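You operate a simulated robot arm through the tools that you are given. There is no shell and no other tool.

You are at the controls of a simulated robot arm. One attempt, no reset.

## Task
Warm both sides to 40 C while the machine circulates.
Fine: leave motor and both heats on, both displays at the setting; hose heat stays off.

It is judged by the outcome, as a careful person would: the job done as asked, and still so three seconds after it is handed in. It fails if anything else is knocked over, pushed out of place, dropped, spilled or broken.

## Robot
A 7-joint arm with a fingered hand, fixed in place. Base frame: the origin is at the foot of the arm, x ahead of it, y to its left, z up. Lengths are in m, angles in degrees, forces in N, time in s.
With the tool pointing down near the work surface it reaches from about 0.22 to 0.68 m from the base axis. Its first joint turns from -166.0 to 166.0 degrees. Payload 4 kg.
The TCP is the grasp point between the finger pads, 0.026 m short of the fingertips. In the tool frame z runs along the fingers and y along their closing line. The gripper opens to 0.148 m. The gripper's body begins 0.073 m behind the TCP. The gripper is a hand of 3 fingers: y runs from the thumb to the fingers, the wrist lies at [0, 0, -0.239] in the tool frame, and closing takes about 1.5 s.
Orientation is told as [roll, pitch, yaw] about the base's x, y, z axes, in that order, counted from this pose: with the fingers straight down and closing along the base's y, the tool's x points along the base's -x, its y along +y and its z along -z.

## Interface
- The arm moves only by the tool apply_moves. Its argument "deltas" is a list of rows, each a list of 6 numbers: the shift along the tool's x, y, z in m, then the turn, a rotation vector about the tool's x, y, z in rad. In form: [[dx, dy, dz, rx, ry, rz], ...]. A call has 1 to 20 rows; each row shifts and turns the commanded pose from where the row before left it, along the tool's axes as they then stand. "fingers" is the opening, from 0 (shut) to 1 (fully open), set as the call begins (left out, the last holds). Rows are played at 5 a second. More than 0.05 m and 8.6 degrees between two rows, or a gripper value outside its range, and nothing of the call is played. A pose out of reach is approached as far as the arm can. The call stops where the force on the tool passes 40 N (or 10 N more than at its start, if that is more) or the arm is blocked; 0.2 s more then pass. Each finger travels about 0.072 m/s and halts on what it meets, pressing with about 25 N; the grip force reading is that of the motor and also rises with nothing between the fingers. The clock runs only during rows and for 0.2 s after the last one: add rows that do not move to give the fingers time. It gives the time, the measured TCP pose, the force on the tool (base axes), the opening and the grip force at its end, in the units of the frame above (readings bear some noise), with the torque about the TCP (base axes, N m) and any sound that the robot's microphone picked up.
- Cameras (640 x 400 px; columns grow to the right, rows downward): "scene" is fixed at [0.3986, -0.6504, 1.7811]; the picture's right is [1.00, -0.07, 0.00], its down [-0.04, -0.51, -0.86] and it looks along [0.06, 0.86, -0.51] (base axes); focal length 364 px, centre (320, 200). "wrist" rides on the gripper at [0.068, -0.039, -0.09] in the tool frame; the picture's right is [0.50, 0.87, 0.00], its down [-0.66, 0.38, -0.65] and it looks along [-0.57, 0.33, 0.76] (tool axes); focal length 222 px, centre (320, 200).
- capture(camera): a new picture of that camera. No time passes.
- slide_trunk(by): slides the trunk up (or, below 0, down) by that many m; the arm rides with it, the base frame stays. It gives what a move gives, with no picture.
- set_fingers(finger1, finger2, thumb_bend): sets how far each is bent, from 0 (flat) to 1 (curled in); at 0.3 the hand is open as for a grip, at 0.7 the pads meet at the TCP. One left out holds its place. A second passes; each finger stops where it meets its share of the squeeze, and holds until it gets a number again. A gripper value or a shape takes the hand back. It gives what a move gives, with no picture; readings hold the bend of each and the force on the fingers (four entries, about 0 where the hand has none), thumb and palm.
- grasp_type(shape): the hand has 3 fingers and takes this shape, open, in about a second: jaw (thumb against the fingers, like two jaws); tri (thumb and two fingers); tip (a fingertip pinch); poke (one finger out to press); point (the index stretched); flat (the hand flat); cup (the hand cupped); fist (a fist). The gripper value then closes the fingers along that shape, each until it touches; the sizes above hold for jaw. It gives what a move gives, with no picture.
- measure_at(camera, pixels): there is no depth. For up to 12 entries [column, row, z] of the newest picture of that camera ("zoom" is the newest enlarged one), the place [x, y] in the base frame at which the ray of that pixel passes the height z, good to about 0.002 m. No time passes.
- inspect(camera, box): a new picture of the part [left, top, right, bottom] of that camera's present view, enlarged. No time passes.
- finish_job(): hands the job in; it is judged then, once.

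Open the gripper and draw the arm clear of the work before you hand the job in, unless the task says otherwise.

The tools are called after "Call:" as a command line: name --pt "numbers of a row" for each row, then --argument value for the rest, lists and objects as JSON in quotes. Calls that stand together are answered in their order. apply_moves: Moves the arm, as the interface text tells. Its arguments: {"type":"object","properties":{"deltas":{"type":"array"},"fingers":{"type":"number"}},"required":["deltas"]} The other tools are called the same way: slide_trunk (by) slides the trunk up or down; grasp_type (shape) gives the hand a shape; set_fingers (finger1, finger2, thumb_bend) moves the fingers one by one; capture (camera) takes a picture; measure_at (camera, pixels) gives the place at which the rays of pixels pass given heights; inspect (camera, box) takes an enlarged picture of a part of a camera's view; finish_job () hands the job in.

At the start:

```text
time_s: 0.0
position: [0.2262, 0.3282, 1.3324]
tool_rot: [-0.1, 0.0, 0.1]
contact_force: [0.5, -1.1, -0.7]
torque: [0.01, 0.02, 0.02]
gripper_width: 0.1479
gripper_force: 0.1
shape: jaw
bend: [0.3, 0.3, 0.3]
finger forces: [0.0, 0.0, 0.0, 0.0, 0.0, 0.1]
trunk travel left (down, up): [-0.525, 0.065]
```

scene: 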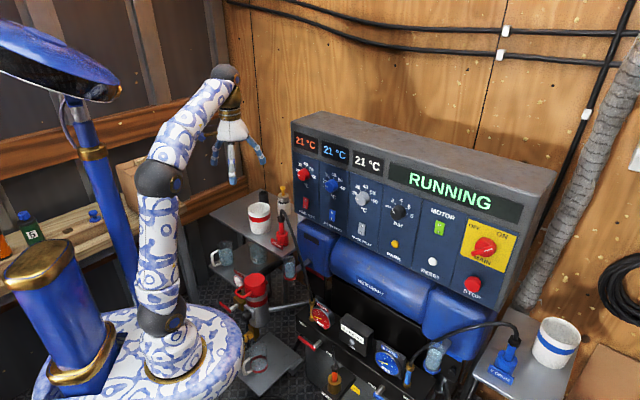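
wrist: 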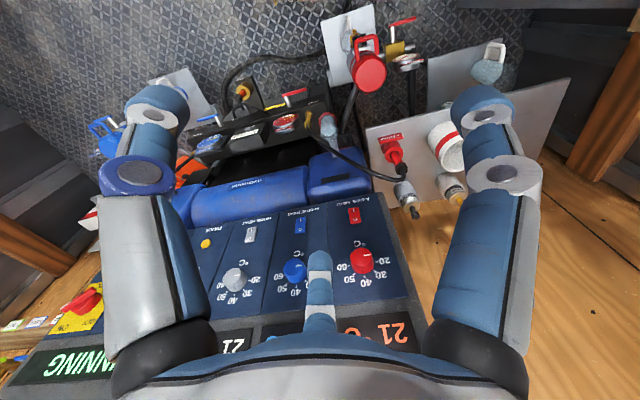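

The scene shows a panel with three knobs (red, blue, white) at about (303,174), (332,186), (362,199) and rockers below them. I'll enlarge the panel to read it.

Call:
inspect --camera "scene" --box '[280, 110, 440, 270]'

Call:
inspect --camera "scene" --box '[380, 150, 540, 310]'

Call:
inspect --camera "wrist" --box '[180, 190, 420, 360]'

Call:
inspect --camera "scene" --box '[200, 60, 360, 220]'

```text
2.50 times, centred on (360, 190) of scene
```

zoom: 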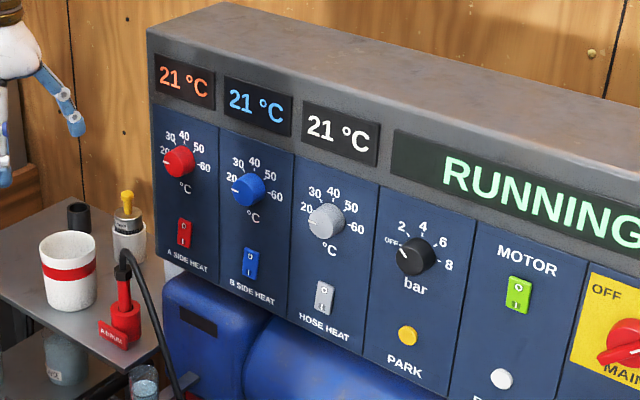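

```text
2.50 times, centred on (460, 230) of scene
```

zoom: 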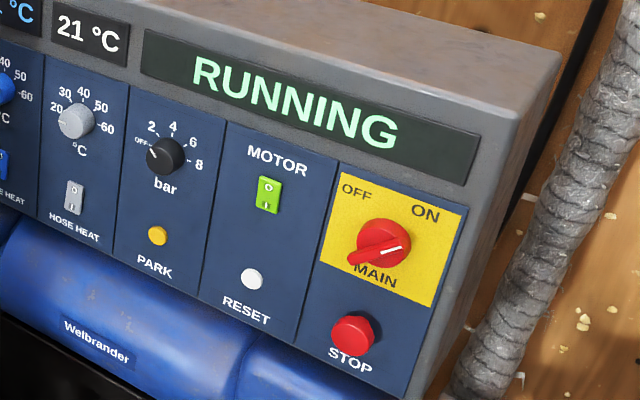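

```text
2.35 times, centred on (300, 275) of wrist
```

zoom: 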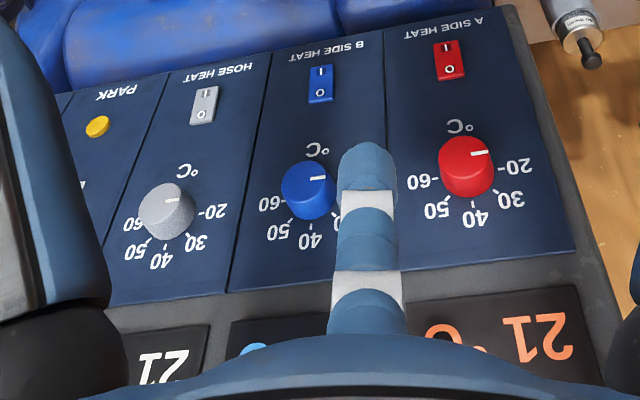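

```text
2.50 times, centred on (280, 140) of scene
```

zoom: 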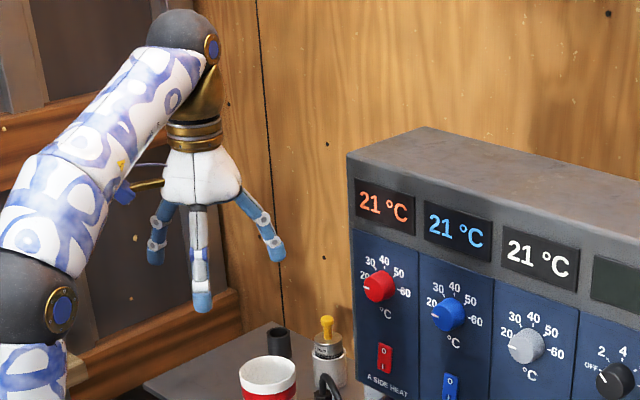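

The triangulation puts the red knob near (0.42, 0.53, 1.19) and the grey one near (0.60, 0.35, 1.19). That makes the panel vertical and facing the base at 45°. I'll yaw the tool 45°, then pitch it about the wrist so it points at the panel.

Call:
apply_moves --pt "0 0 0 0 0 -0.131" --pt "0 0 0 0 0 -0.131" --pt "0 0 0 0 0 -0.131" --pt "0 0 0 0 0 -0.131" --pt "0 0 0 0 0 -0.131" --pt "0 0 0 0 0 -0.1304" --pt "-0.03 0 -0.0023 0 -0.1428 0" --pt "-0.03 0 -0.0023 0 -0.1428 0" --pt "-0.03 0 -0.0023 0 -0.1428 0" --pt "-0.03 0 -0.0023 0 -0.1428 0" --pt "-0.03 0 -0.0023 0 -0.1428 0" --pt "-0.03 0 -0.0043 0 -0.1428 0" --fingers 0.6

Call:
inspect --camera "scene" --box '[400, 190, 480, 270]'

Call:
inspect --camera "scene" --box '[290, 150, 380, 240]'

```text
time_s: 2.6
position: [0.3375, 0.4393, 1.4084]
tool_rot: [0.2, -49.2, 45.0]
contact_force: [-0.6, 0.2, -0.3]
torque: [0.0, 0.02, -0.02]
gripper_width: 0.0895
gripper_force: 0.1
shape: jaw
bend: [0.32, 0.32, 0.7]
finger forces: [0.0, 0.0, 0.1, 0.1, 0.1, 0.0]
trunk travel left (down, up): [-0.525, 0.065]
```

```text
5.00 times, centred on (440, 230) of scene
```

zoom: 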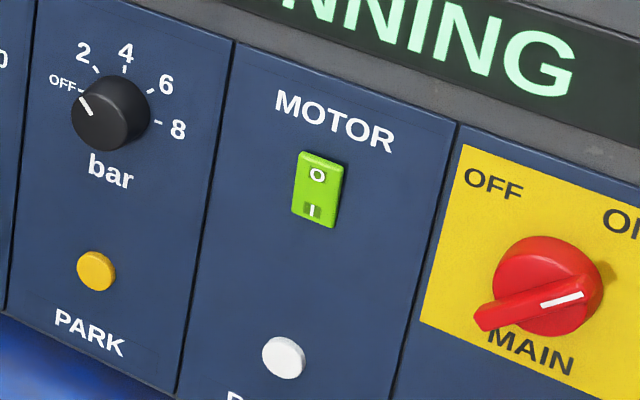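

```text
4.44 times, centred on (335, 195) of scene
```

zoom: 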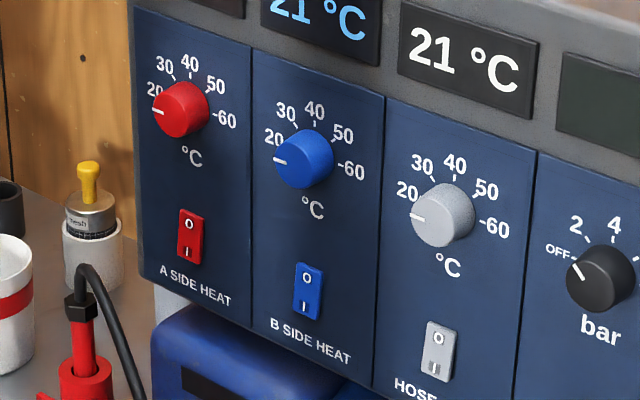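

The MOTOR rocker's lower "I" half looks pressed, which fits RUNNING. I'll check the hand and panel with the wrist camera, because the thumb now reads 0.7 bend.

Call:
capture --camera "wrist"

Call:
inspect --camera "scene" --box '[295, 185, 375, 245]'

Call:
capture --camera "scene"

```text
taken
```

wrist: 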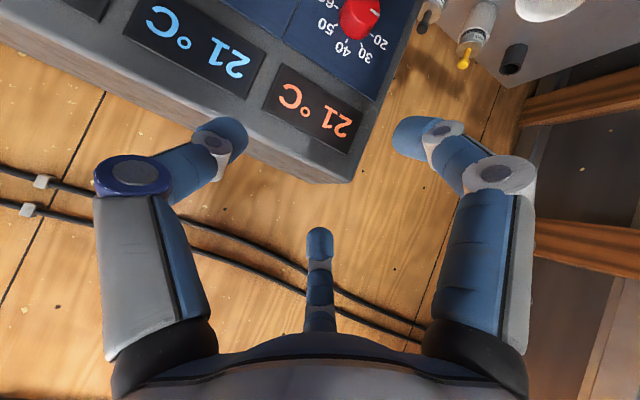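

```text
6.67 times, centred on (335, 215) of scene
```

zoom: 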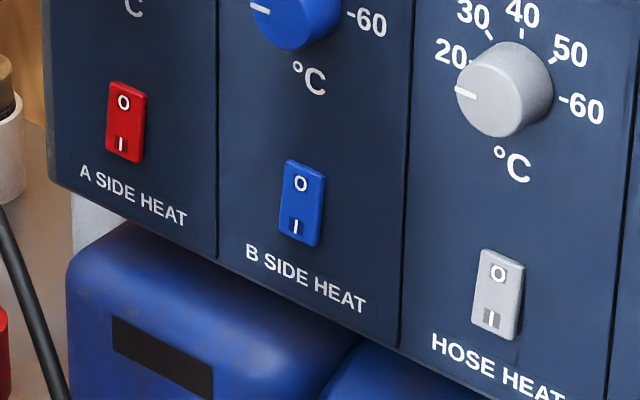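

```text
taken
```

scene: 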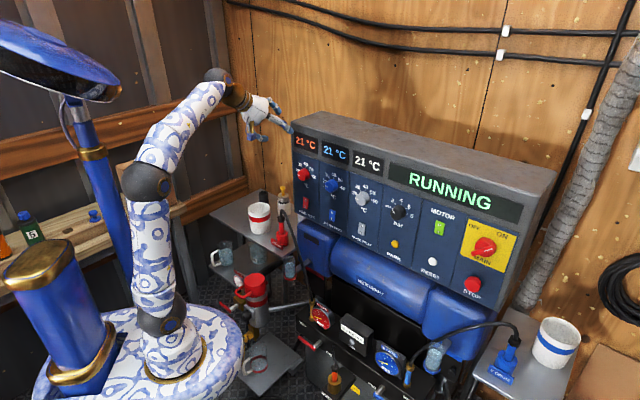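

All four rockers look alike at this scale, so I'll zoom further to compare the tilt of each one against the MOTOR rocker.

Call:
inspect --camera "scene" --box '[296, 194, 316, 214]'

Call:
inspect --camera "scene" --box '[322, 205, 342, 225]'

Call:
inspect --camera "scene" --box '[350, 218, 370, 238]'

Call:
inspect --camera "scene" --box '[430, 218, 450, 238]'

```text
16.00 times, centred on (306, 204) of scene
```

zoom: 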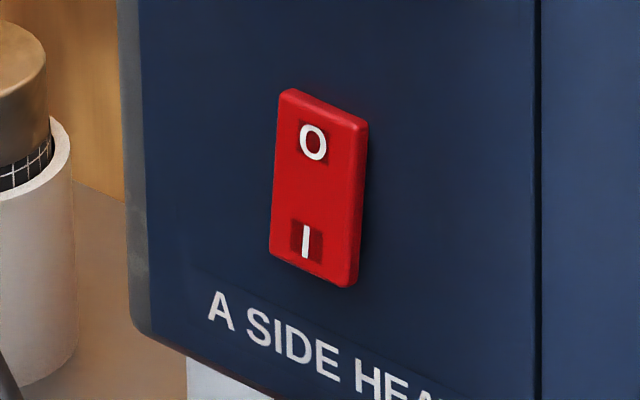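

```text
16.00 times, centred on (332, 215) of scene
```

zoom: 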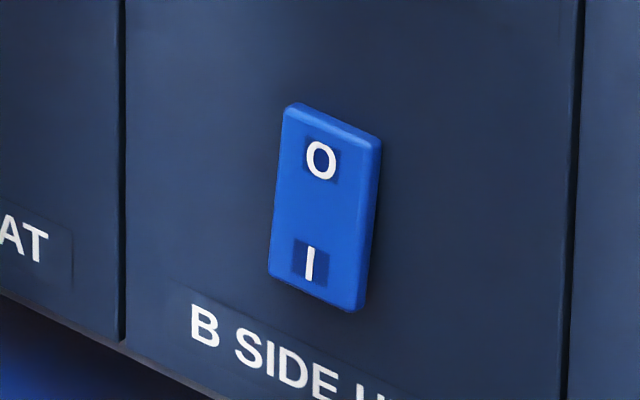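

```text
16.00 times, centred on (360, 228) of scene
```

zoom: 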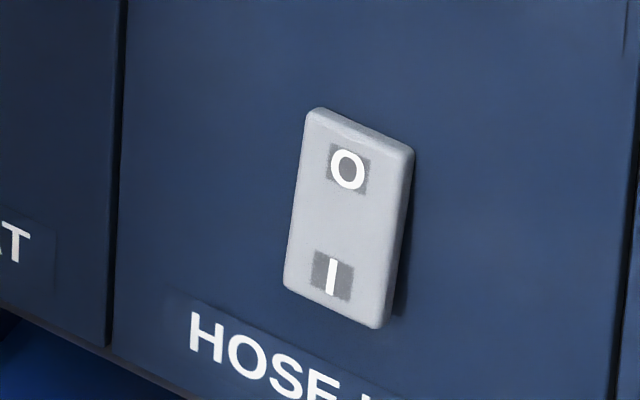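

```text
16.00 times, centred on (440, 228) of scene
```

zoom: 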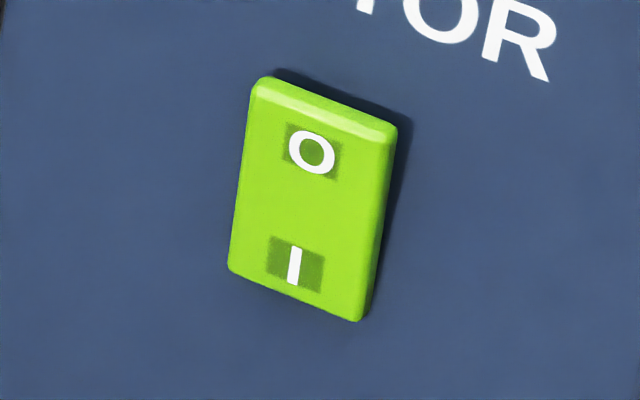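

The zoom is clear: the MOTOR rocker's top sticks out (on), while the three heat rockers' bottoms stick out (off). Next I'll zoom on the red and blue knob scales to work out how far to turn them.

Call:
inspect --camera "scene" --box '[288, 158, 320, 190]'

Call:
inspect --camera "scene" --box '[316, 168, 348, 200]'

```text
12.50 times, centred on (304, 174) of scene
```

zoom: 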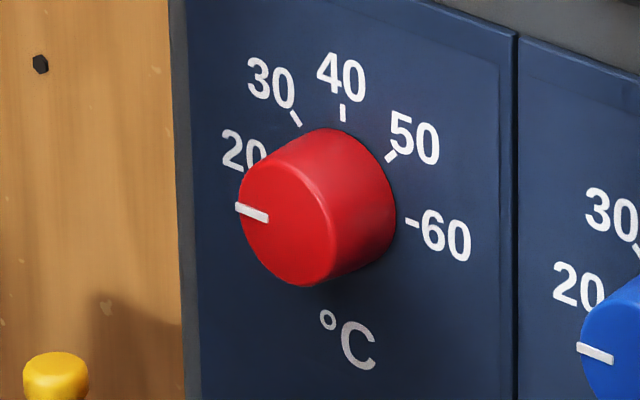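

```text
12.50 times, centred on (332, 184) of scene
```

zoom: 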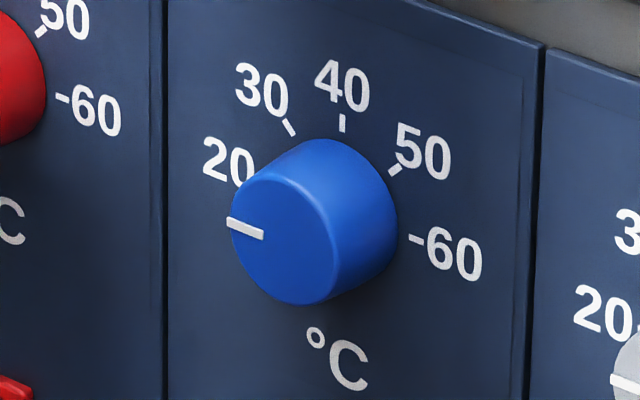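

The pointers sit at 20 (9 o'clock) and 40 is at 12 o'clock, so each knob needs about 90° clockwise. I'll measure the knob axis on the newest (blue) zoom: cap centre near (282,238) and dial centre near (342,207).

Call:
measure_at --camera "zoom" --pixels '[[282, 238, 1.187], [342, 207, 1.187], [415, 238, 1.187]]'

Call:
inspect --camera "scene" --box '[288, 158, 320, 190]'

Call:
measure_at --camera "zoom" --pixels '[[287, 225, 1.187], [342, 192, 1.187], [412, 222, 1.187]]'

```text
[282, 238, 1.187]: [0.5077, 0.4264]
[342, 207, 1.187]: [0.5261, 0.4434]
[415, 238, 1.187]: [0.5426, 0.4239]
```

```text
12.50 times, centred on (304, 174) of scene
```

zoom: 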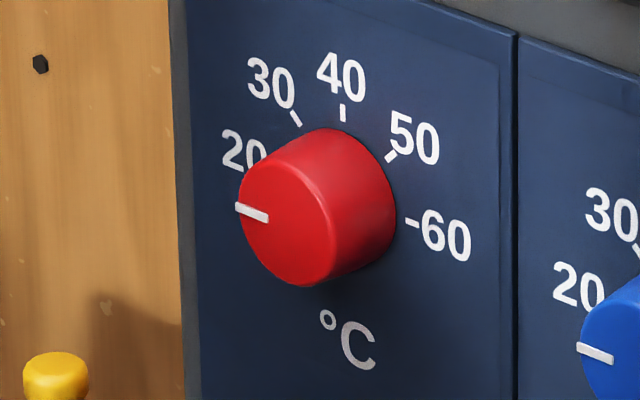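

```text
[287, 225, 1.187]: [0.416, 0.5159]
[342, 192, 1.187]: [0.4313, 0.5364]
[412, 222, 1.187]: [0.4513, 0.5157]
```

The panel face is at n≈0.685, where n is the distance from the base along the 45° line. The knob caps are at n≈0.66, with the red axis at u≈-0.073 and the blue at u≈+0.058, both at z≈1.187. I'll finish pitching to horizontal in place, then lower in front of the panel.

Call:
apply_moves --pt "0 0 0 0 -0.1424 0" --pt "0 0 0 0 -0.1424 0" --pt "0 0 0 0 -0.1424 0" --pt "0 0 0 0 -0.1424 0" --pt "0 0 0 0 -0.1424 0" --pt "0.03 0 0 0 0 0" --pt "0.03 0 0 0 0 0" --pt "0.03 0 0 0 0 0"

Call:
capture --camera "scene"

Call:
capture --camera "wrist"

```text
time_s: 4.2
position: [0.332, 0.4577, 1.3372]
tool_rot: [69.6, -78.4, -17.4]
contact_force: [-0.1, -0.9, 0.1]
torque: [-0.01, 0.02, 0.01]
gripper_width: 0.0889
gripper_force: 0.0
shape: jaw
bend: [0.32, 0.32, 0.7]
finger forces: [0.0, 0.0, 0.1, 0.1, 0.1, 0.0]
trunk travel left (down, up): [-0.525, 0.065]
stopped in row 7: the arm was blocked; the commanded pose is now the measured one
```

```text
taken
```

scene: 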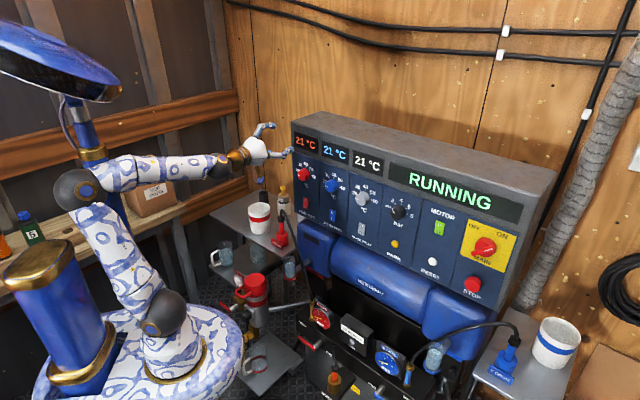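

```text
taken
```

wrist: 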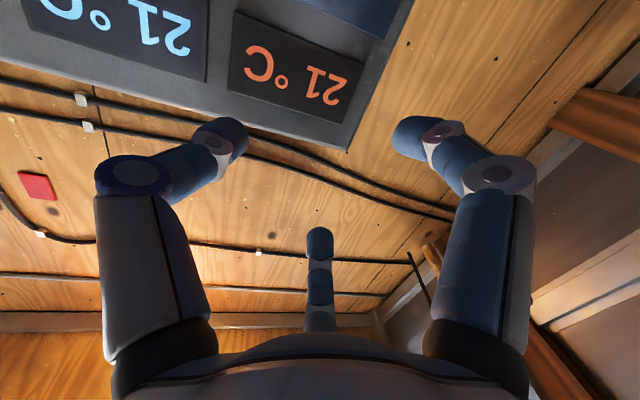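

The move stopped at row 7 with no contact force. The forearm and hand have come into line (a wrist singularity), and the elbow is near the column. A raised wrist with the trunk lowered should fix that, so first I'll check what lies under the base disc around (240,350).

Call:
inspect --camera "scene" --box '[180, 260, 340, 400]'

Call:
inspect --camera "scene" --box '[0, 220, 180, 400]'

```text
2.86 times, centred on (260, 330) of scene
```

zoom: 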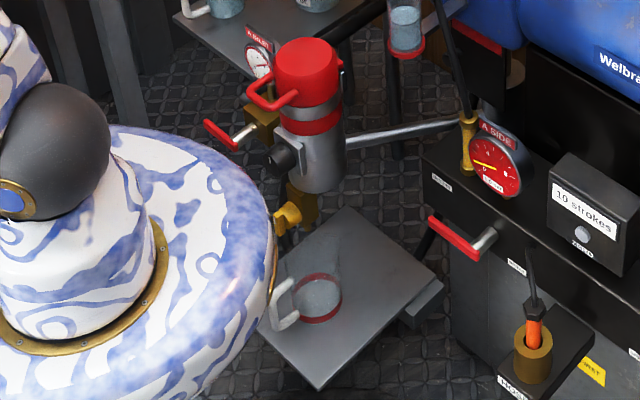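

```text
2.22 times, centred on (90, 310) of scene
```

zoom: 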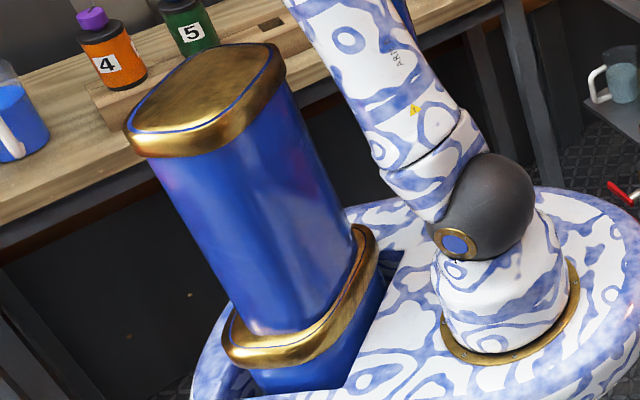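

The disc (radius about 0.235) looks clear of the cup plate, which is lower and at r>0.3. I'll raise the hand again, away from the singularity, then correct the orientation.

Call:
apply_moves --pt "-0.04 0 0 0 0 0" --pt "-0.04 0 0 0 0 0" --pt "-0.04 0 0 0 0 0" --pt "-0.04 0 0 0 0 0" --pt "-0.04 0 0 0 0 0" --pt "-0.03 0 0 0 0 0"

```text
time_s: 5.6
position: [0.3759, 0.4436, 1.5622]
tool_rot: [69.0, -78.5, -17.0]
contact_force: [0.1, 0.4, 0.0]
torque: [-0.01, 0.02, 0.0]
gripper_width: 0.0891
gripper_force: 0.1
shape: jaw
bend: [0.32, 0.32, 0.7]
finger forces: [0.1, 0.1, 0.1, 0.0, 0.1, 0.1]
trunk travel left (down, up): [-0.525, 0.065]
```

The hand is up at z=1.562 and following commands. I'll rotate it to exactly horizontal along the panel normal and look at the scene.

Call:
apply_moves --pt "0 0 0 0.062 -0.0405 -0.0915" --pt "0 0 0 0.062 -0.0405 -0.0915" --pt "0 0 0 0 0 0"

Call:
capture --camera "scene"

```text
time_s: 6.4
position: [0.3758, 0.4448, 1.5611]
tool_rot: [-66.1, -90.0, 111.2]
contact_force: [0.1, -0.4, 0.7]
torque: [0.03, 0.01, -0.01]
gripper_width: 0.0887
gripper_force: 0.1
shape: jaw
bend: [0.32, 0.32, 0.7]
finger forces: [0.0, 0.0, 0.0, 0.1, 0.0, 0.0]
trunk travel left (down, up): [-0.525, 0.065]
```

```text
taken
```

scene: 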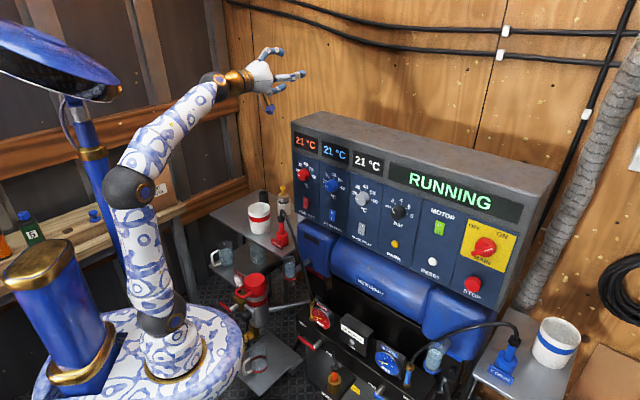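

The tool is now horizontal along the panel normal (pitch -90°, azimuth 45°). I'll shift to the red knob's u (0.024 m along tool y) and lower the trunk in stages.

Call:
apply_moves --pt "0 0.024 0 0 0 0" --pt "0 0 0 0 0 0"

Call:
slide_trunk --by -0.2

Call:
capture --camera "scene"

```text
time_s: 7.0
position: [0.359, 0.4607, 1.5616]
tool_rot: [-57.6, -89.9, 102.6]
contact_force: [-0.2, 0.3, -0.4]
torque: [0.0, 0.02, 0.01]
gripper_width: 0.089
gripper_force: 0.0
shape: jaw
bend: [0.32, 0.32, 0.7]
finger forces: [0.1, 0.0, 0.0, 0.0, 0.0, 0.0]
trunk travel left (down, up): [-0.525, 0.065]
```

```text
time_s: 9.2
position: [0.3598, 0.4599, 1.3621]
tool_rot: [-49.9, -89.9, 94.9]
contact_force: [0.4, 0.2, -0.5]
torque: [0.01, 0.0, 0.02]
gripper_width: 0.0887
gripper_force: 0.0
shape: jaw
bend: [0.32, 0.32, 0.7]
finger forces: [0.0, 0.0, 0.1, 0.0, 0.1, 0.1]
trunk travel left (down, up): [-0.325, 0.265]
```

```text
taken
```

scene: 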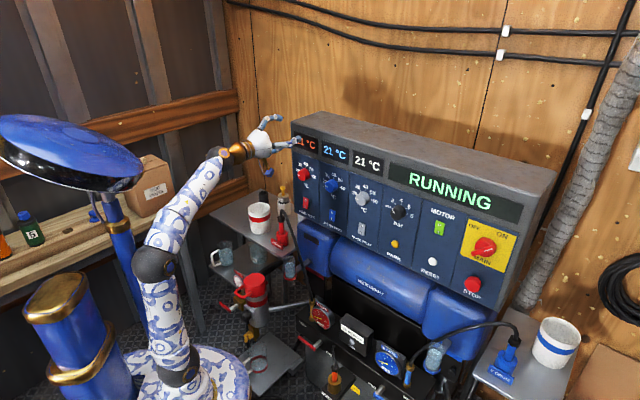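

The trunk went down 0.2 m cleanly. I'll check the base disc's edge against the cup plate near (250,365) before going lower.

Call:
inspect --camera "scene" --box '[180, 280, 320, 400]'

Call:
inspect --camera "scene" --box '[220, 90, 380, 220]'

```text
3.33 times, centred on (250, 340) of scene
```

zoom: 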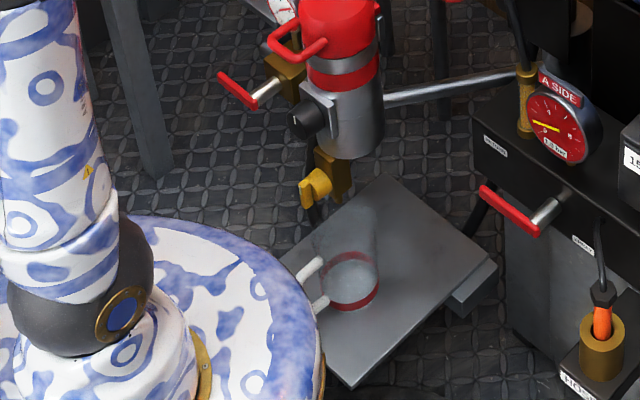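

```text
3.08 times, centred on (300, 155) of scene
```

zoom: 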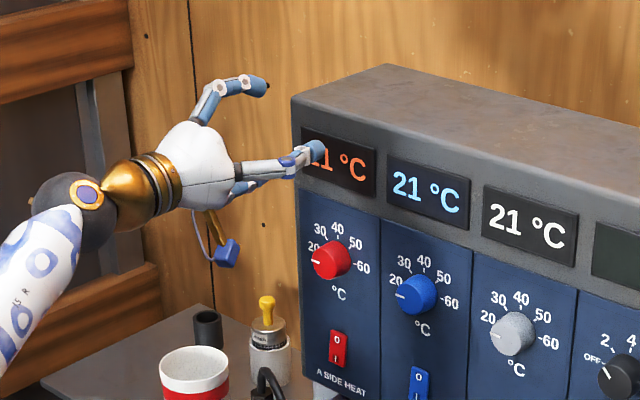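

The disc edge stays at about r=0.235, and the plate is at r≥0.27 for any plausible plate height, so lowering looks safe. I'll go down another 0.1 m, then 0.074 m.

Call:
slide_trunk --by -0.1

Call:
inspect --camera "scene" --box '[180, 280, 320, 400]'

```text
time_s: 10.5
position: [0.3603, 0.4603, 1.2633]
tool_rot: [-50.1, -90.0, 94.9]
contact_force: [-0.7, -0.1, 0.7]
torque: [0.0, 0.0, -0.02]
gripper_width: 0.089
gripper_force: 0.1
shape: jaw
bend: [0.32, 0.32, 0.7]
finger forces: [0.0, 0.1, 0.1, 0.1, 0.0, 0.0]
trunk travel left (down, up): [-0.225, 0.365]
```

```text
3.33 times, centred on (250, 340) of scene
```

zoom: 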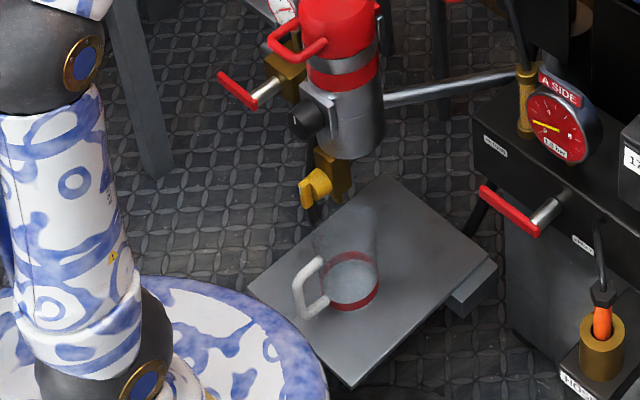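

The disc is still clear of the plate, and the stroke counter is climbing, so the machine is circulating. I'll slide the last 0.075 m.

Call:
slide_trunk --by -0.075

Call:
inspect --camera "scene" --box '[250, 130, 370, 220]'

Call:
capture --camera "wrist"

Call:
inspect --camera "scene" --box '[120, 260, 320, 400]'

```text
time_s: 11.6
position: [0.3593, 0.4604, 1.187]
tool_rot: [-49.9, -89.9, 94.8]
contact_force: [-0.4, 0.9, -0.1]
torque: [-0.03, 0.0, 0.02]
gripper_width: 0.0887
gripper_force: 0.2
shape: jaw
bend: [0.32, 0.32, 0.7]
finger forces: [0.0, 0.0, 0.0, 0.1, 0.0, 0.0]
trunk travel left (down, up): [-0.15, 0.44]
```

```text
4.44 times, centred on (310, 175) of scene
```

zoom: 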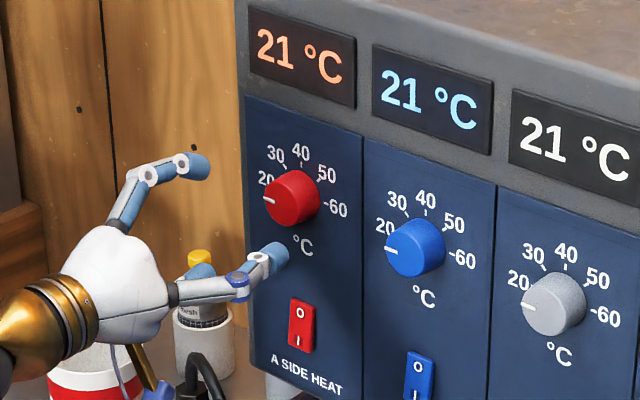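

```text
taken
```

wrist: 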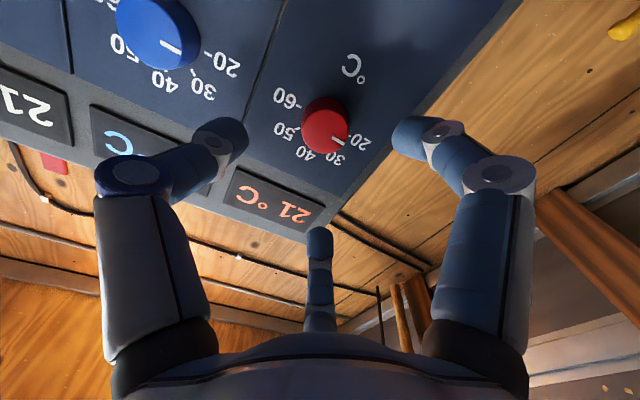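

```text
2.86 times, centred on (220, 330) of scene
```

zoom: 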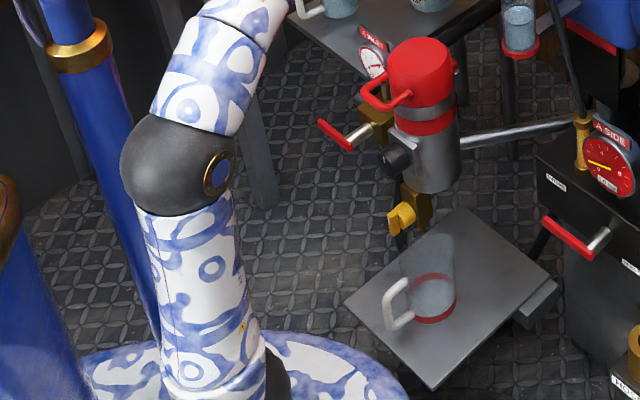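

TCP is at n=0.580, u=-0.0715, z=1.187. Projecting the tool axis onto the cap plane gives wrist pixel (320,137), so I'll zoom to check the red cap is centred there.

Call:
inspect --camera "wrist" --box '[270, 80, 380, 170]'

```text
4.44 times, centred on (325, 125) of wrist
```

zoom: 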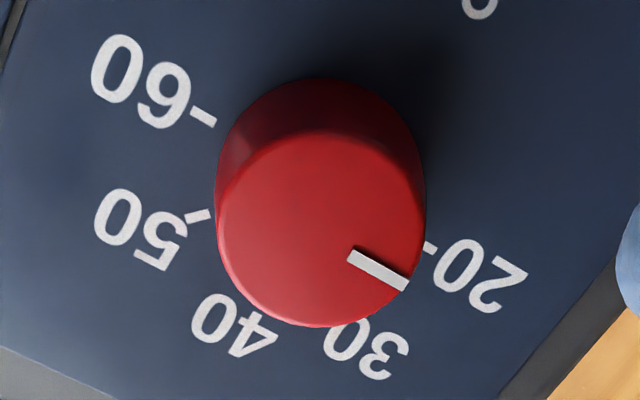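

The cap centre is at about (325,131), so the knob sits around 3 mm to +y and 1–2 mm lower than the axis. I'll correct that, pre-rotate the hand -45° and advance so the fingers surround the knob.

Call:
apply_moves --pt "0.001 0.003 0 0 0 0" --pt "0 0 0 0 0 -0.1309" --pt "0 0 0 0 0 -0.1309" --pt "0 0 0 0 0 -0.1309" --pt "0 0 0 0 0 -0.1309" --pt "0 0 0 0 0 -0.1309" --pt "0 0 0 0 0 -0.1309" --pt "0 0 0.02 0 0 0" --pt "0 0 0.02 0 0 0" --pt "0 0 0.015 0 0 0" --pt "0 0 0 0 0 0"

Call:
inspect --camera "wrist" --box '[180, 60, 460, 240]'

Call:
inspect --camera "scene" --box '[270, 140, 350, 210]'

```text
time_s: 14.0
position: [0.3948, 0.5006, 1.1854]
tool_rot: [-89.9, -44.9, 134.9]
contact_force: [-0.2, -0.4, 0.2]
torque: [-0.01, -0.01, 0.02]
gripper_width: 0.0887
gripper_force: 0.1
shape: jaw
bend: [0.32, 0.32, 0.7]
finger forces: [0.0, 0.0, 0.1, 0.0, 0.0, 0.0]
trunk travel left (down, up): [-0.15, 0.44]
```

```text
2.22 times, centred on (320, 150) of wrist
```

zoom: 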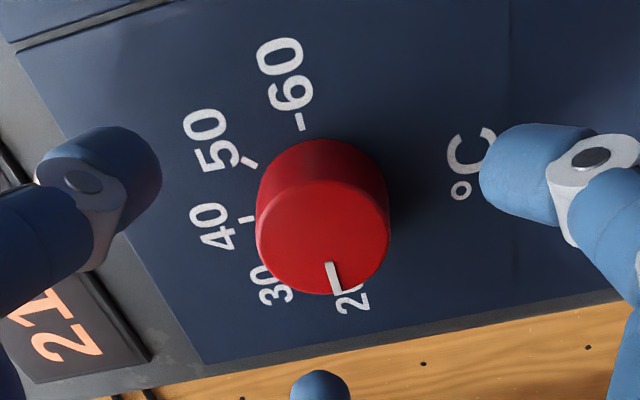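

```text
5.71 times, centred on (310, 175) of scene
```

zoom: 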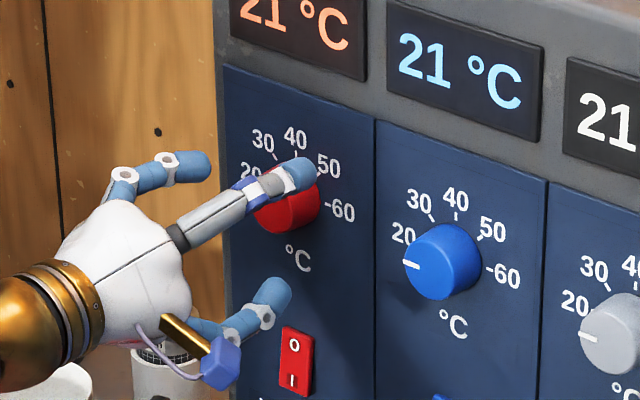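

Cap centre at wrist (321,166) is consistent with a cap at n≈0.668, well centred on the axis, and a panel face near 0.692. I'll advance 0.025 m and close the fingers on the knob.

Call:
apply_moves --pt "0 0 0.0125 0 0 0" --pt "0 0 0.0125 0 0 0" --pt "0 0 0 0 0 0"

Call:
apply_moves --pt "0 0 0 0 0 0" --pt "0 0 0 0 0 0" --pt "0 0 0 0 0 0" --pt "0 0 0 0 0 0" --pt "0 0 0 0 0 0" --pt "0 0 0 0 0 0" --fingers 0.2

Call:
capture --camera "wrist"

Call:
inspect --camera "scene" --box '[270, 140, 350, 210]'

```text
time_s: 14.8
position: [0.4147, 0.5195, 1.1864]
tool_rot: [-89.9, -44.9, 135.0]
contact_force: [0.8, -0.1, 0.4]
torque: [0.03, 0.01, -0.02]
gripper_width: 0.0887
gripper_force: 0.0
shape: jaw
bend: [0.32, 0.32, 0.7]
finger forces: [0.1, 0.1, 0.0, 0.0, 0.0, 0.0]
trunk travel left (down, up): [-0.15, 0.44]
```

```text
time_s: 16.2
position: [0.4143, 0.5194, 1.1848]
tool_rot: [-89.9, -44.9, 134.8]
contact_force: [0.7, 0.6, -1.4]
torque: [0.05, 0.01, -0.05]
gripper_width: 0.0334
gripper_force: 25.3
shape: jaw
bend: [0.76, 0.76, 0.7]
finger forces: [22.2, 22.6, 0.0, 0.0, 22.5, 0.1]
trunk travel left (down, up): [-0.15, 0.44]
```

```text
taken
```

wrist: 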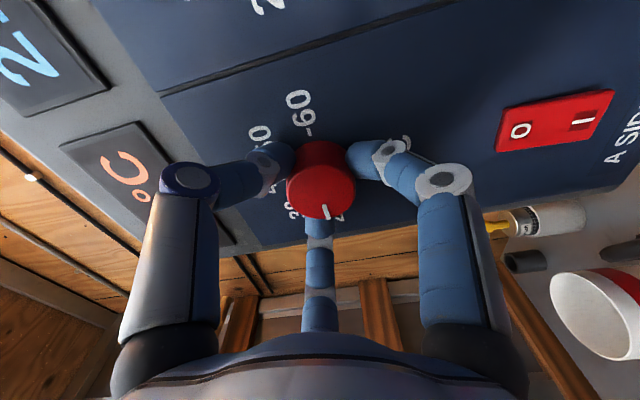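

```text
5.71 times, centred on (310, 175) of scene
```

zoom: 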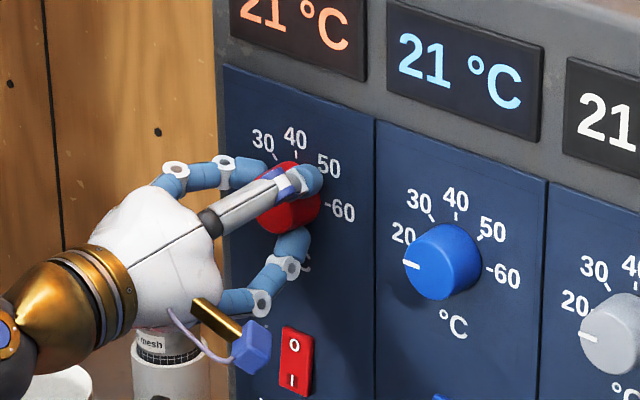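

The three fingers grip the knob evenly at about 22 N each. I'll turn it 45° clockwise first (+rz) and check that it follows.

Call:
apply_moves --pt "0 0 0 0 0 0.1309" --pt "0 0 0 0 0 0.1309" --pt "0 0 0 0 0 0.1309" --pt "0 0 0 0 0 0.1309" --pt "0 0 0 0 0 0.1309" --pt "0 0 0 0 0 0.1309" --pt "0 0 0 0 0 0"

Call:
inspect --camera "wrist" --box '[240, 110, 400, 240]'

```text
time_s: 17.8
position: [0.4148, 0.5185, 1.1847]
tool_rot: [7.4, -89.9, 37.4]
contact_force: [-1.7, -0.4, -6.0]
torque: [-0.03, 0.09, 0.0]
gripper_width: 0.0333
gripper_force: 25.1
shape: jaw
bend: [0.76, 0.76, 0.7]
finger forces: [26.1, 22.3, 0.0, 0.0, 24.2, 0.1]
trunk travel left (down, up): [-0.15, 0.44]
```

```text
3.08 times, centred on (320, 175) of wrist
```

zoom: 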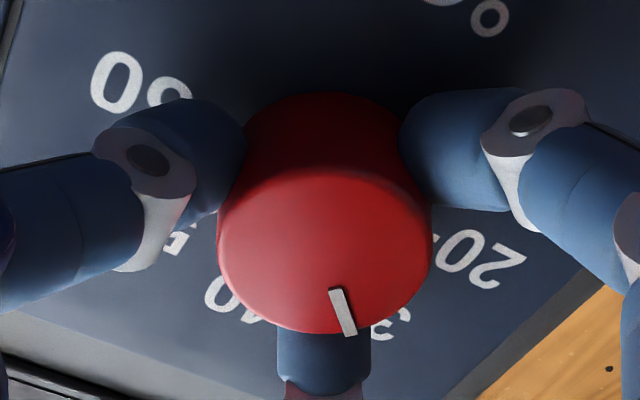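

The pointer turned with the hand and now aims at 30, as expected after 45°. I'll turn the remaining 45°.

Call:
apply_moves --pt "0 0 0 0 0 0.1309" --pt "0 0 0 0 0 0.1309" --pt "0 0 0 0 0 0.1309" --pt "0 0 0 0 0 0.1309" --pt "0 0 0 0 0 0.1309" --pt "0 0 0 0 0 0.1309" --pt "0 0 0 0 0 0"

Call:
inspect --camera "wrist" --box '[240, 110, 400, 240]'

Call:
inspect --camera "scene" --box '[270, 120, 350, 200]'

```text
time_s: 19.4
position: [0.4136, 0.5198, 1.1858]
tool_rot: [89.9, -45.0, -45.1]
contact_force: [-3.5, -1.2, -7.3]
torque: [-0.15, 0.19, -0.02]
gripper_width: 0.0333
gripper_force: 24.6
shape: jaw
bend: [0.76, 0.76, 0.7]
finger forces: [26.7, 21.4, 0.1, 0.0, 28.3, 0.0]
trunk travel left (down, up): [-0.15, 0.44]
```

```text
3.08 times, centred on (320, 175) of wrist
```

zoom: 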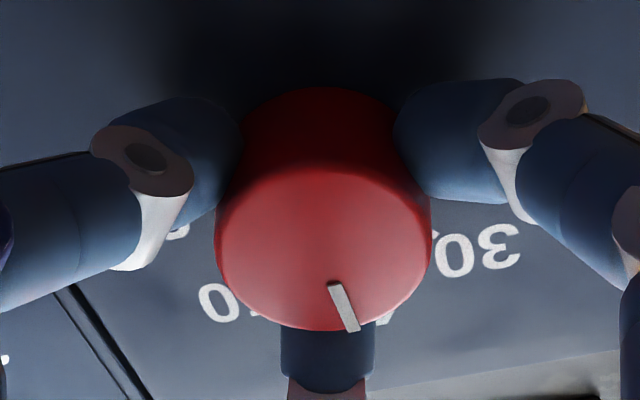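

```text
5.00 times, centred on (310, 160) of scene
```

zoom: 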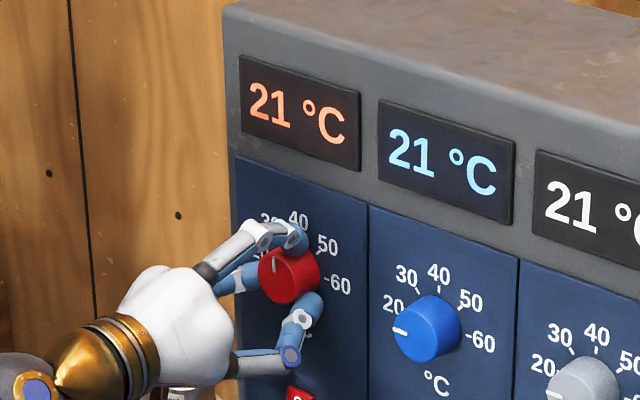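

The pointer now faces up toward 40. I'll open the fingers, back off and read the knob.

Call:
apply_moves --pt "0 0 0 0 0 0" --pt "0 0 0 0 0 0" --pt "0 0 0 0 0 0" --pt "0 0 0 0 0 0" --pt "0 0 -0.03 0 0 0" --pt "0 0 -0.04 0 0 0" --pt "0 0 -0.04 0 0 0" --pt "0 0 0 0 0 0" --fingers 0.6

Call:
inspect --camera "scene" --box '[288, 158, 320, 190]'

Call:
capture --camera "wrist"

```text
time_s: 21.2
position: [0.336, 0.4396, 1.1848]
tool_rot: [89.9, -45.0, -44.8]
contact_force: [-0.3, -0.1, 0.5]
torque: [0.03, -0.01, -0.02]
gripper_width: 0.0883
gripper_force: 0.0
shape: jaw
bend: [0.32, 0.32, 0.7]
finger forces: [0.1, 0.1, 0.0, 0.0, 0.1, 0.1]
trunk travel left (down, up): [-0.15, 0.44]
```

```text
12.50 times, centred on (304, 174) of scene
```

zoom: 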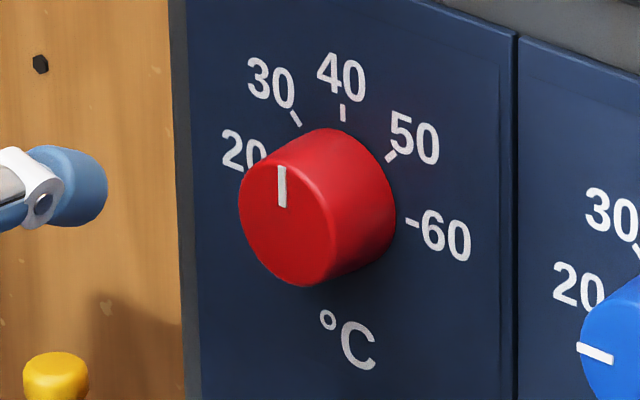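

```text
taken
```

wrist: 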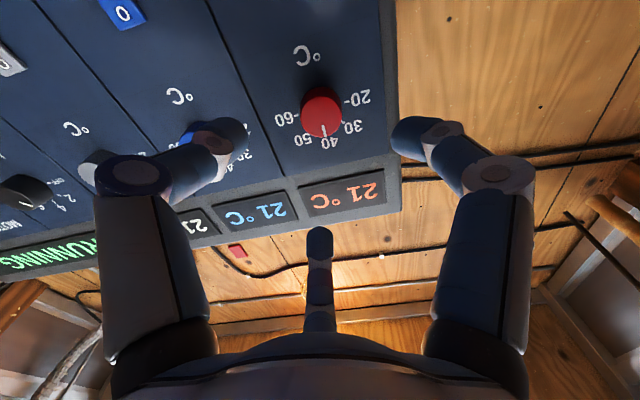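

The knob points to almost exactly 40 but may be a few degrees short. I'll zoom right in to measure the pointer angle.

Call:
inspect --camera "scene" --box '[294, 164, 310, 180]'

Call:
inspect --camera "wrist" --box '[290, 80, 350, 150]'

```text
16.00 times, centred on (302, 172) of scene
```

zoom: 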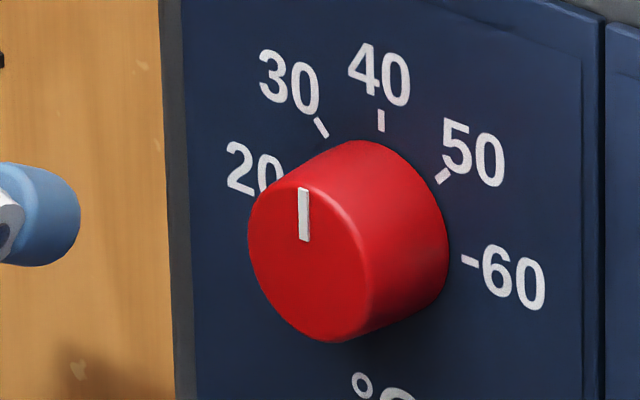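

```text
5.71 times, centred on (320, 115) of wrist
```

zoom: 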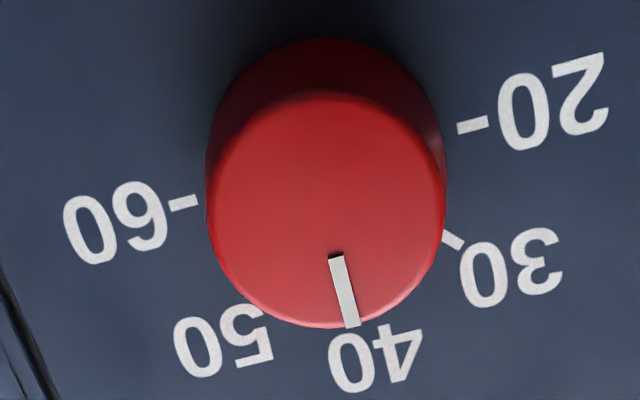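

By perspective geometry the pointer is within about 1° of vertical (40), so the A dial is set. I'll unroll 45°, move 0.13 m right to the blue knob and check centring with the wrist camera.

Call:
apply_moves --pt "0 0 0 0 0 -0.1309" --pt "0 0 0 0 0 -0.1309" --pt "0 0 0 0 0 -0.1309" --pt "0 0 0 0 0 -0.1309" --pt "0 0 0 0 0 -0.1309" --pt "0 0 0 0 0 -0.1309" --pt "0 -0.0433 0 0 0 0" --pt "0 -0.0433 0 0 0 0" --pt "0 -0.0434 0 0 0 0" --pt "0 0 0.03 0 0 0" --pt "0 0 0 0 0 0"

Call:
inspect --camera "wrist" --box '[270, 80, 380, 170]'

Call:
capture --camera "scene"

```text
time_s: 23.6
position: [0.4495, 0.3696, 1.1842]
tool_rot: [-55.4, -90.0, 100.3]
contact_force: [0.4, -0.5, 0.3]
torque: [0.01, 0.0, -0.02]
gripper_width: 0.0882
gripper_force: 0.1
shape: jaw
bend: [0.32, 0.32, 0.7]
finger forces: [0.1, 0.1, 0.0, 0.0, 0.0, 0.1]
trunk travel left (down, up): [-0.15, 0.44]
```

```text
4.44 times, centred on (325, 125) of wrist
```

zoom: 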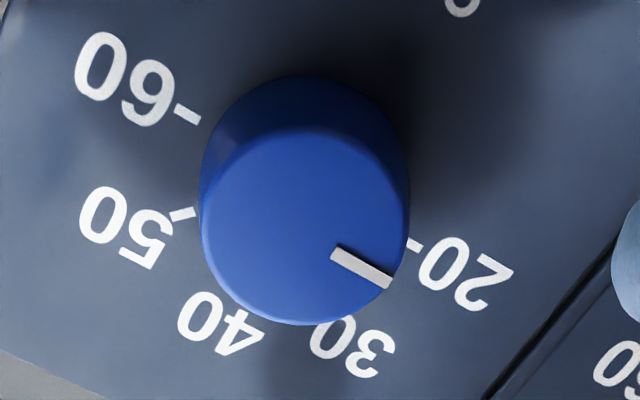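

```text
taken
```

scene: 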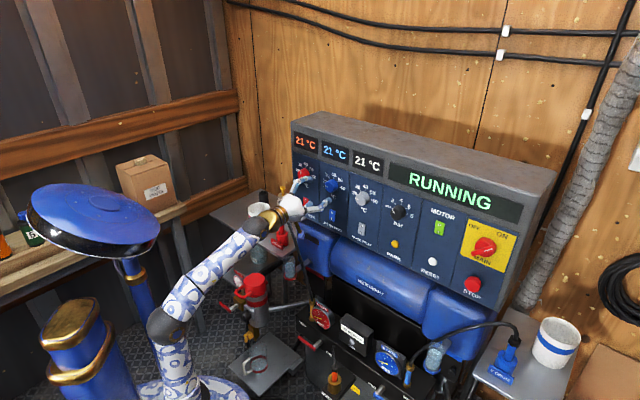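

Blue cap centre is at (321,131), matching the alignment that worked for the red knob. I'll pre-rotate -45°, advance to n≈0.658 and grip.

Call:
apply_moves --pt "0 0.0005 0 0 0 -0.1309" --pt "0 0 0 0 0 -0.1309" --pt "0 0 0 0 0 -0.1309" --pt "0 0 0 0 0 -0.1309" --pt "0 0 0 0 0 -0.1309" --pt "0 0 0 0 0 -0.1309" --pt "0 0 0.03 0 0 0" --pt "0 0 0.025 0 0 0" --pt "0 0 0.012 0 0 0" --pt "0 0 0.012 0 0 0" --pt "0 0 0 0 0 0"

Call:
apply_moves --pt "0 0 0 0 0 0" --pt "0 0 0 0 0 0" --pt "0 0 0 0 0 0" --pt "0 0 0 0 0 0" --pt "0 0 0 0 0 0" --pt "0 0 0 0 0 0" --fingers 0.2

Call:
capture --camera "wrist"

```text
time_s: 26.0
position: [0.5039, 0.4259, 1.1872]
tool_rot: [-89.9, -45.0, 134.8]
contact_force: [-0.6, 0.5, 0.1]
torque: [0.01, -0.01, -0.01]
gripper_width: 0.0884
gripper_force: 0.1
shape: jaw
bend: [0.32, 0.32, 0.7]
finger forces: [0.1, 0.0, 0.0, 0.0, 0.1, 0.1]
trunk travel left (down, up): [-0.15, 0.44]
```

```text
time_s: 27.4
position: [0.5051, 0.4263, 1.1856]
tool_rot: [-89.9, -44.8, 134.9]
contact_force: [0.5, 2.3, 0.0]
torque: [0.02, 0.0, -0.03]
gripper_width: 0.0332
gripper_force: 24.6
shape: jaw
bend: [0.76, 0.76, 0.7]
finger forces: [22.5, 22.2, 0.0, 0.0, 22.4, 0.1]
trunk travel left (down, up): [-0.15, 0.44]
```

```text
taken
```

wrist: 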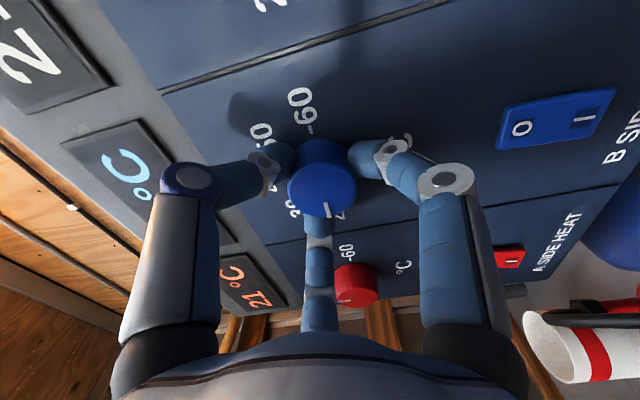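

The grip on the blue knob is even (22 N each). I'll turn it 90° clockwise.

Call:
apply_moves --pt "0 0 0 0 0 0.1309" --pt "0 0 0 0 0 0.1309" --pt "0 0 0 0 0 0.1309" --pt "0 0 0 0 0 0.1309" --pt "0 0 0 0 0 0.1309" --pt "0 0 0 0 0 0.1309" --pt "0 0 0 0 0 0.1309" --pt "0 0 0 0 0 0.1309" --pt "0 0 0 0 0 0.1309" --pt "0 0 0 0 0 0.1309" --pt "0 0 0 0 0 0.1309" --pt "0 0 0 0 0 0.1309" --pt "0 0 0 0 0 0"

Call:
inspect --camera "wrist" --box '[240, 110, 400, 240]'

```text
time_s: 30.2
position: [0.5052, 0.4265, 1.1861]
tool_rot: [89.9, -44.9, -45.0]
contact_force: [2.3, -2.8, -5.8]
torque: [-0.1, 0.1, -0.07]
gripper_width: 0.0329
gripper_force: 25.0
shape: jaw
bend: [0.76, 0.76, 0.7]
finger forces: [22.9, 21.4, 0.0, 0.1, 27.5, 0.0]
trunk travel left (down, up): [-0.15, 0.44]
```

```text
3.08 times, centred on (320, 175) of wrist
```

zoom: 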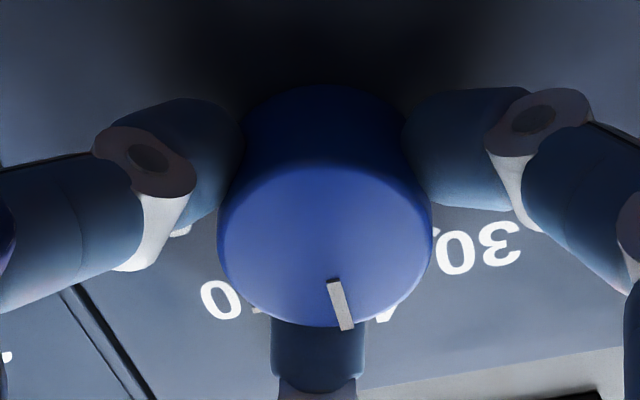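

The pointer faces 40. I'll release, back off and inspect both dials.

Call:
apply_moves --pt "0 0 0 0 0 0" --pt "0 0 0 0 0 0" --pt "0 0 0 0 0 0" --pt "0 0 0 0 0 0" --pt "0 0 -0.03 0 0 0" --pt "0 0 -0.04 0 0 0" --pt "0 0 -0.04 0 0 0" --pt "0 0 0 0 0 0" --fingers 0.6

Call:
inspect --camera "scene" --box '[322, 174, 338, 190]'

Call:
inspect --camera "scene" --box '[294, 164, 310, 180]'

Call:
capture --camera "scene"

```text
time_s: 32.0
position: [0.4263, 0.3487, 1.1861]
tool_rot: [89.9, -45.1, -45.0]
contact_force: [-0.4, 0.3, -0.1]
torque: [0.0, 0.03, 0.0]
gripper_width: 0.0884
gripper_force: 0.1
shape: jaw
bend: [0.32, 0.32, 0.7]
finger forces: [0.1, 0.0, 0.1, 0.1, 0.1, 0.0]
trunk travel left (down, up): [-0.15, 0.44]
```

```text
16.00 times, centred on (330, 182) of scene
```

zoom: 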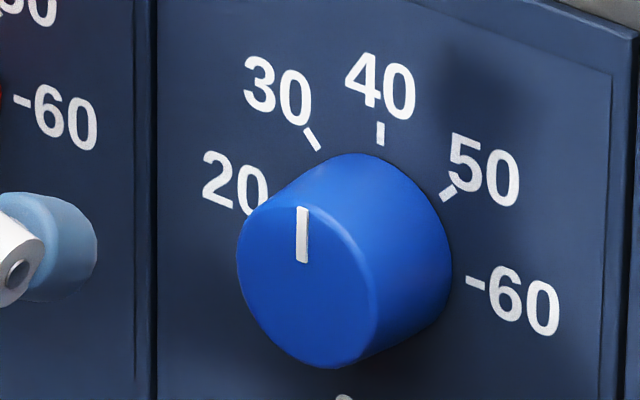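

```text
16.00 times, centred on (302, 172) of scene
```

zoom: 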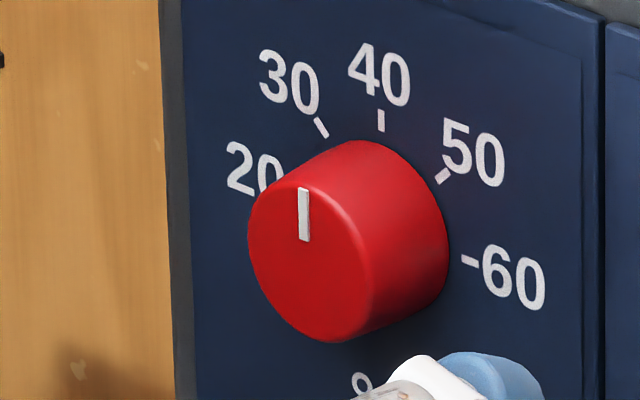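

```text
taken
```

scene: 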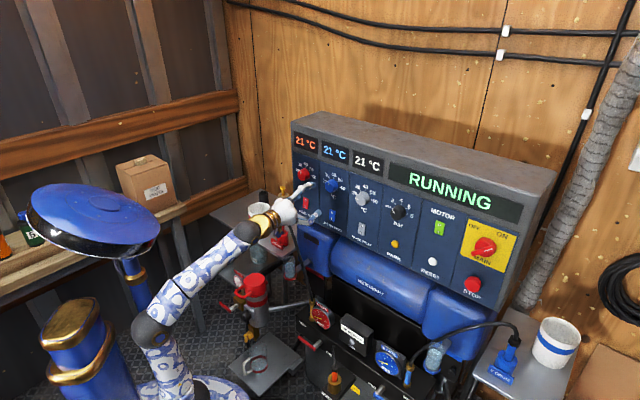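

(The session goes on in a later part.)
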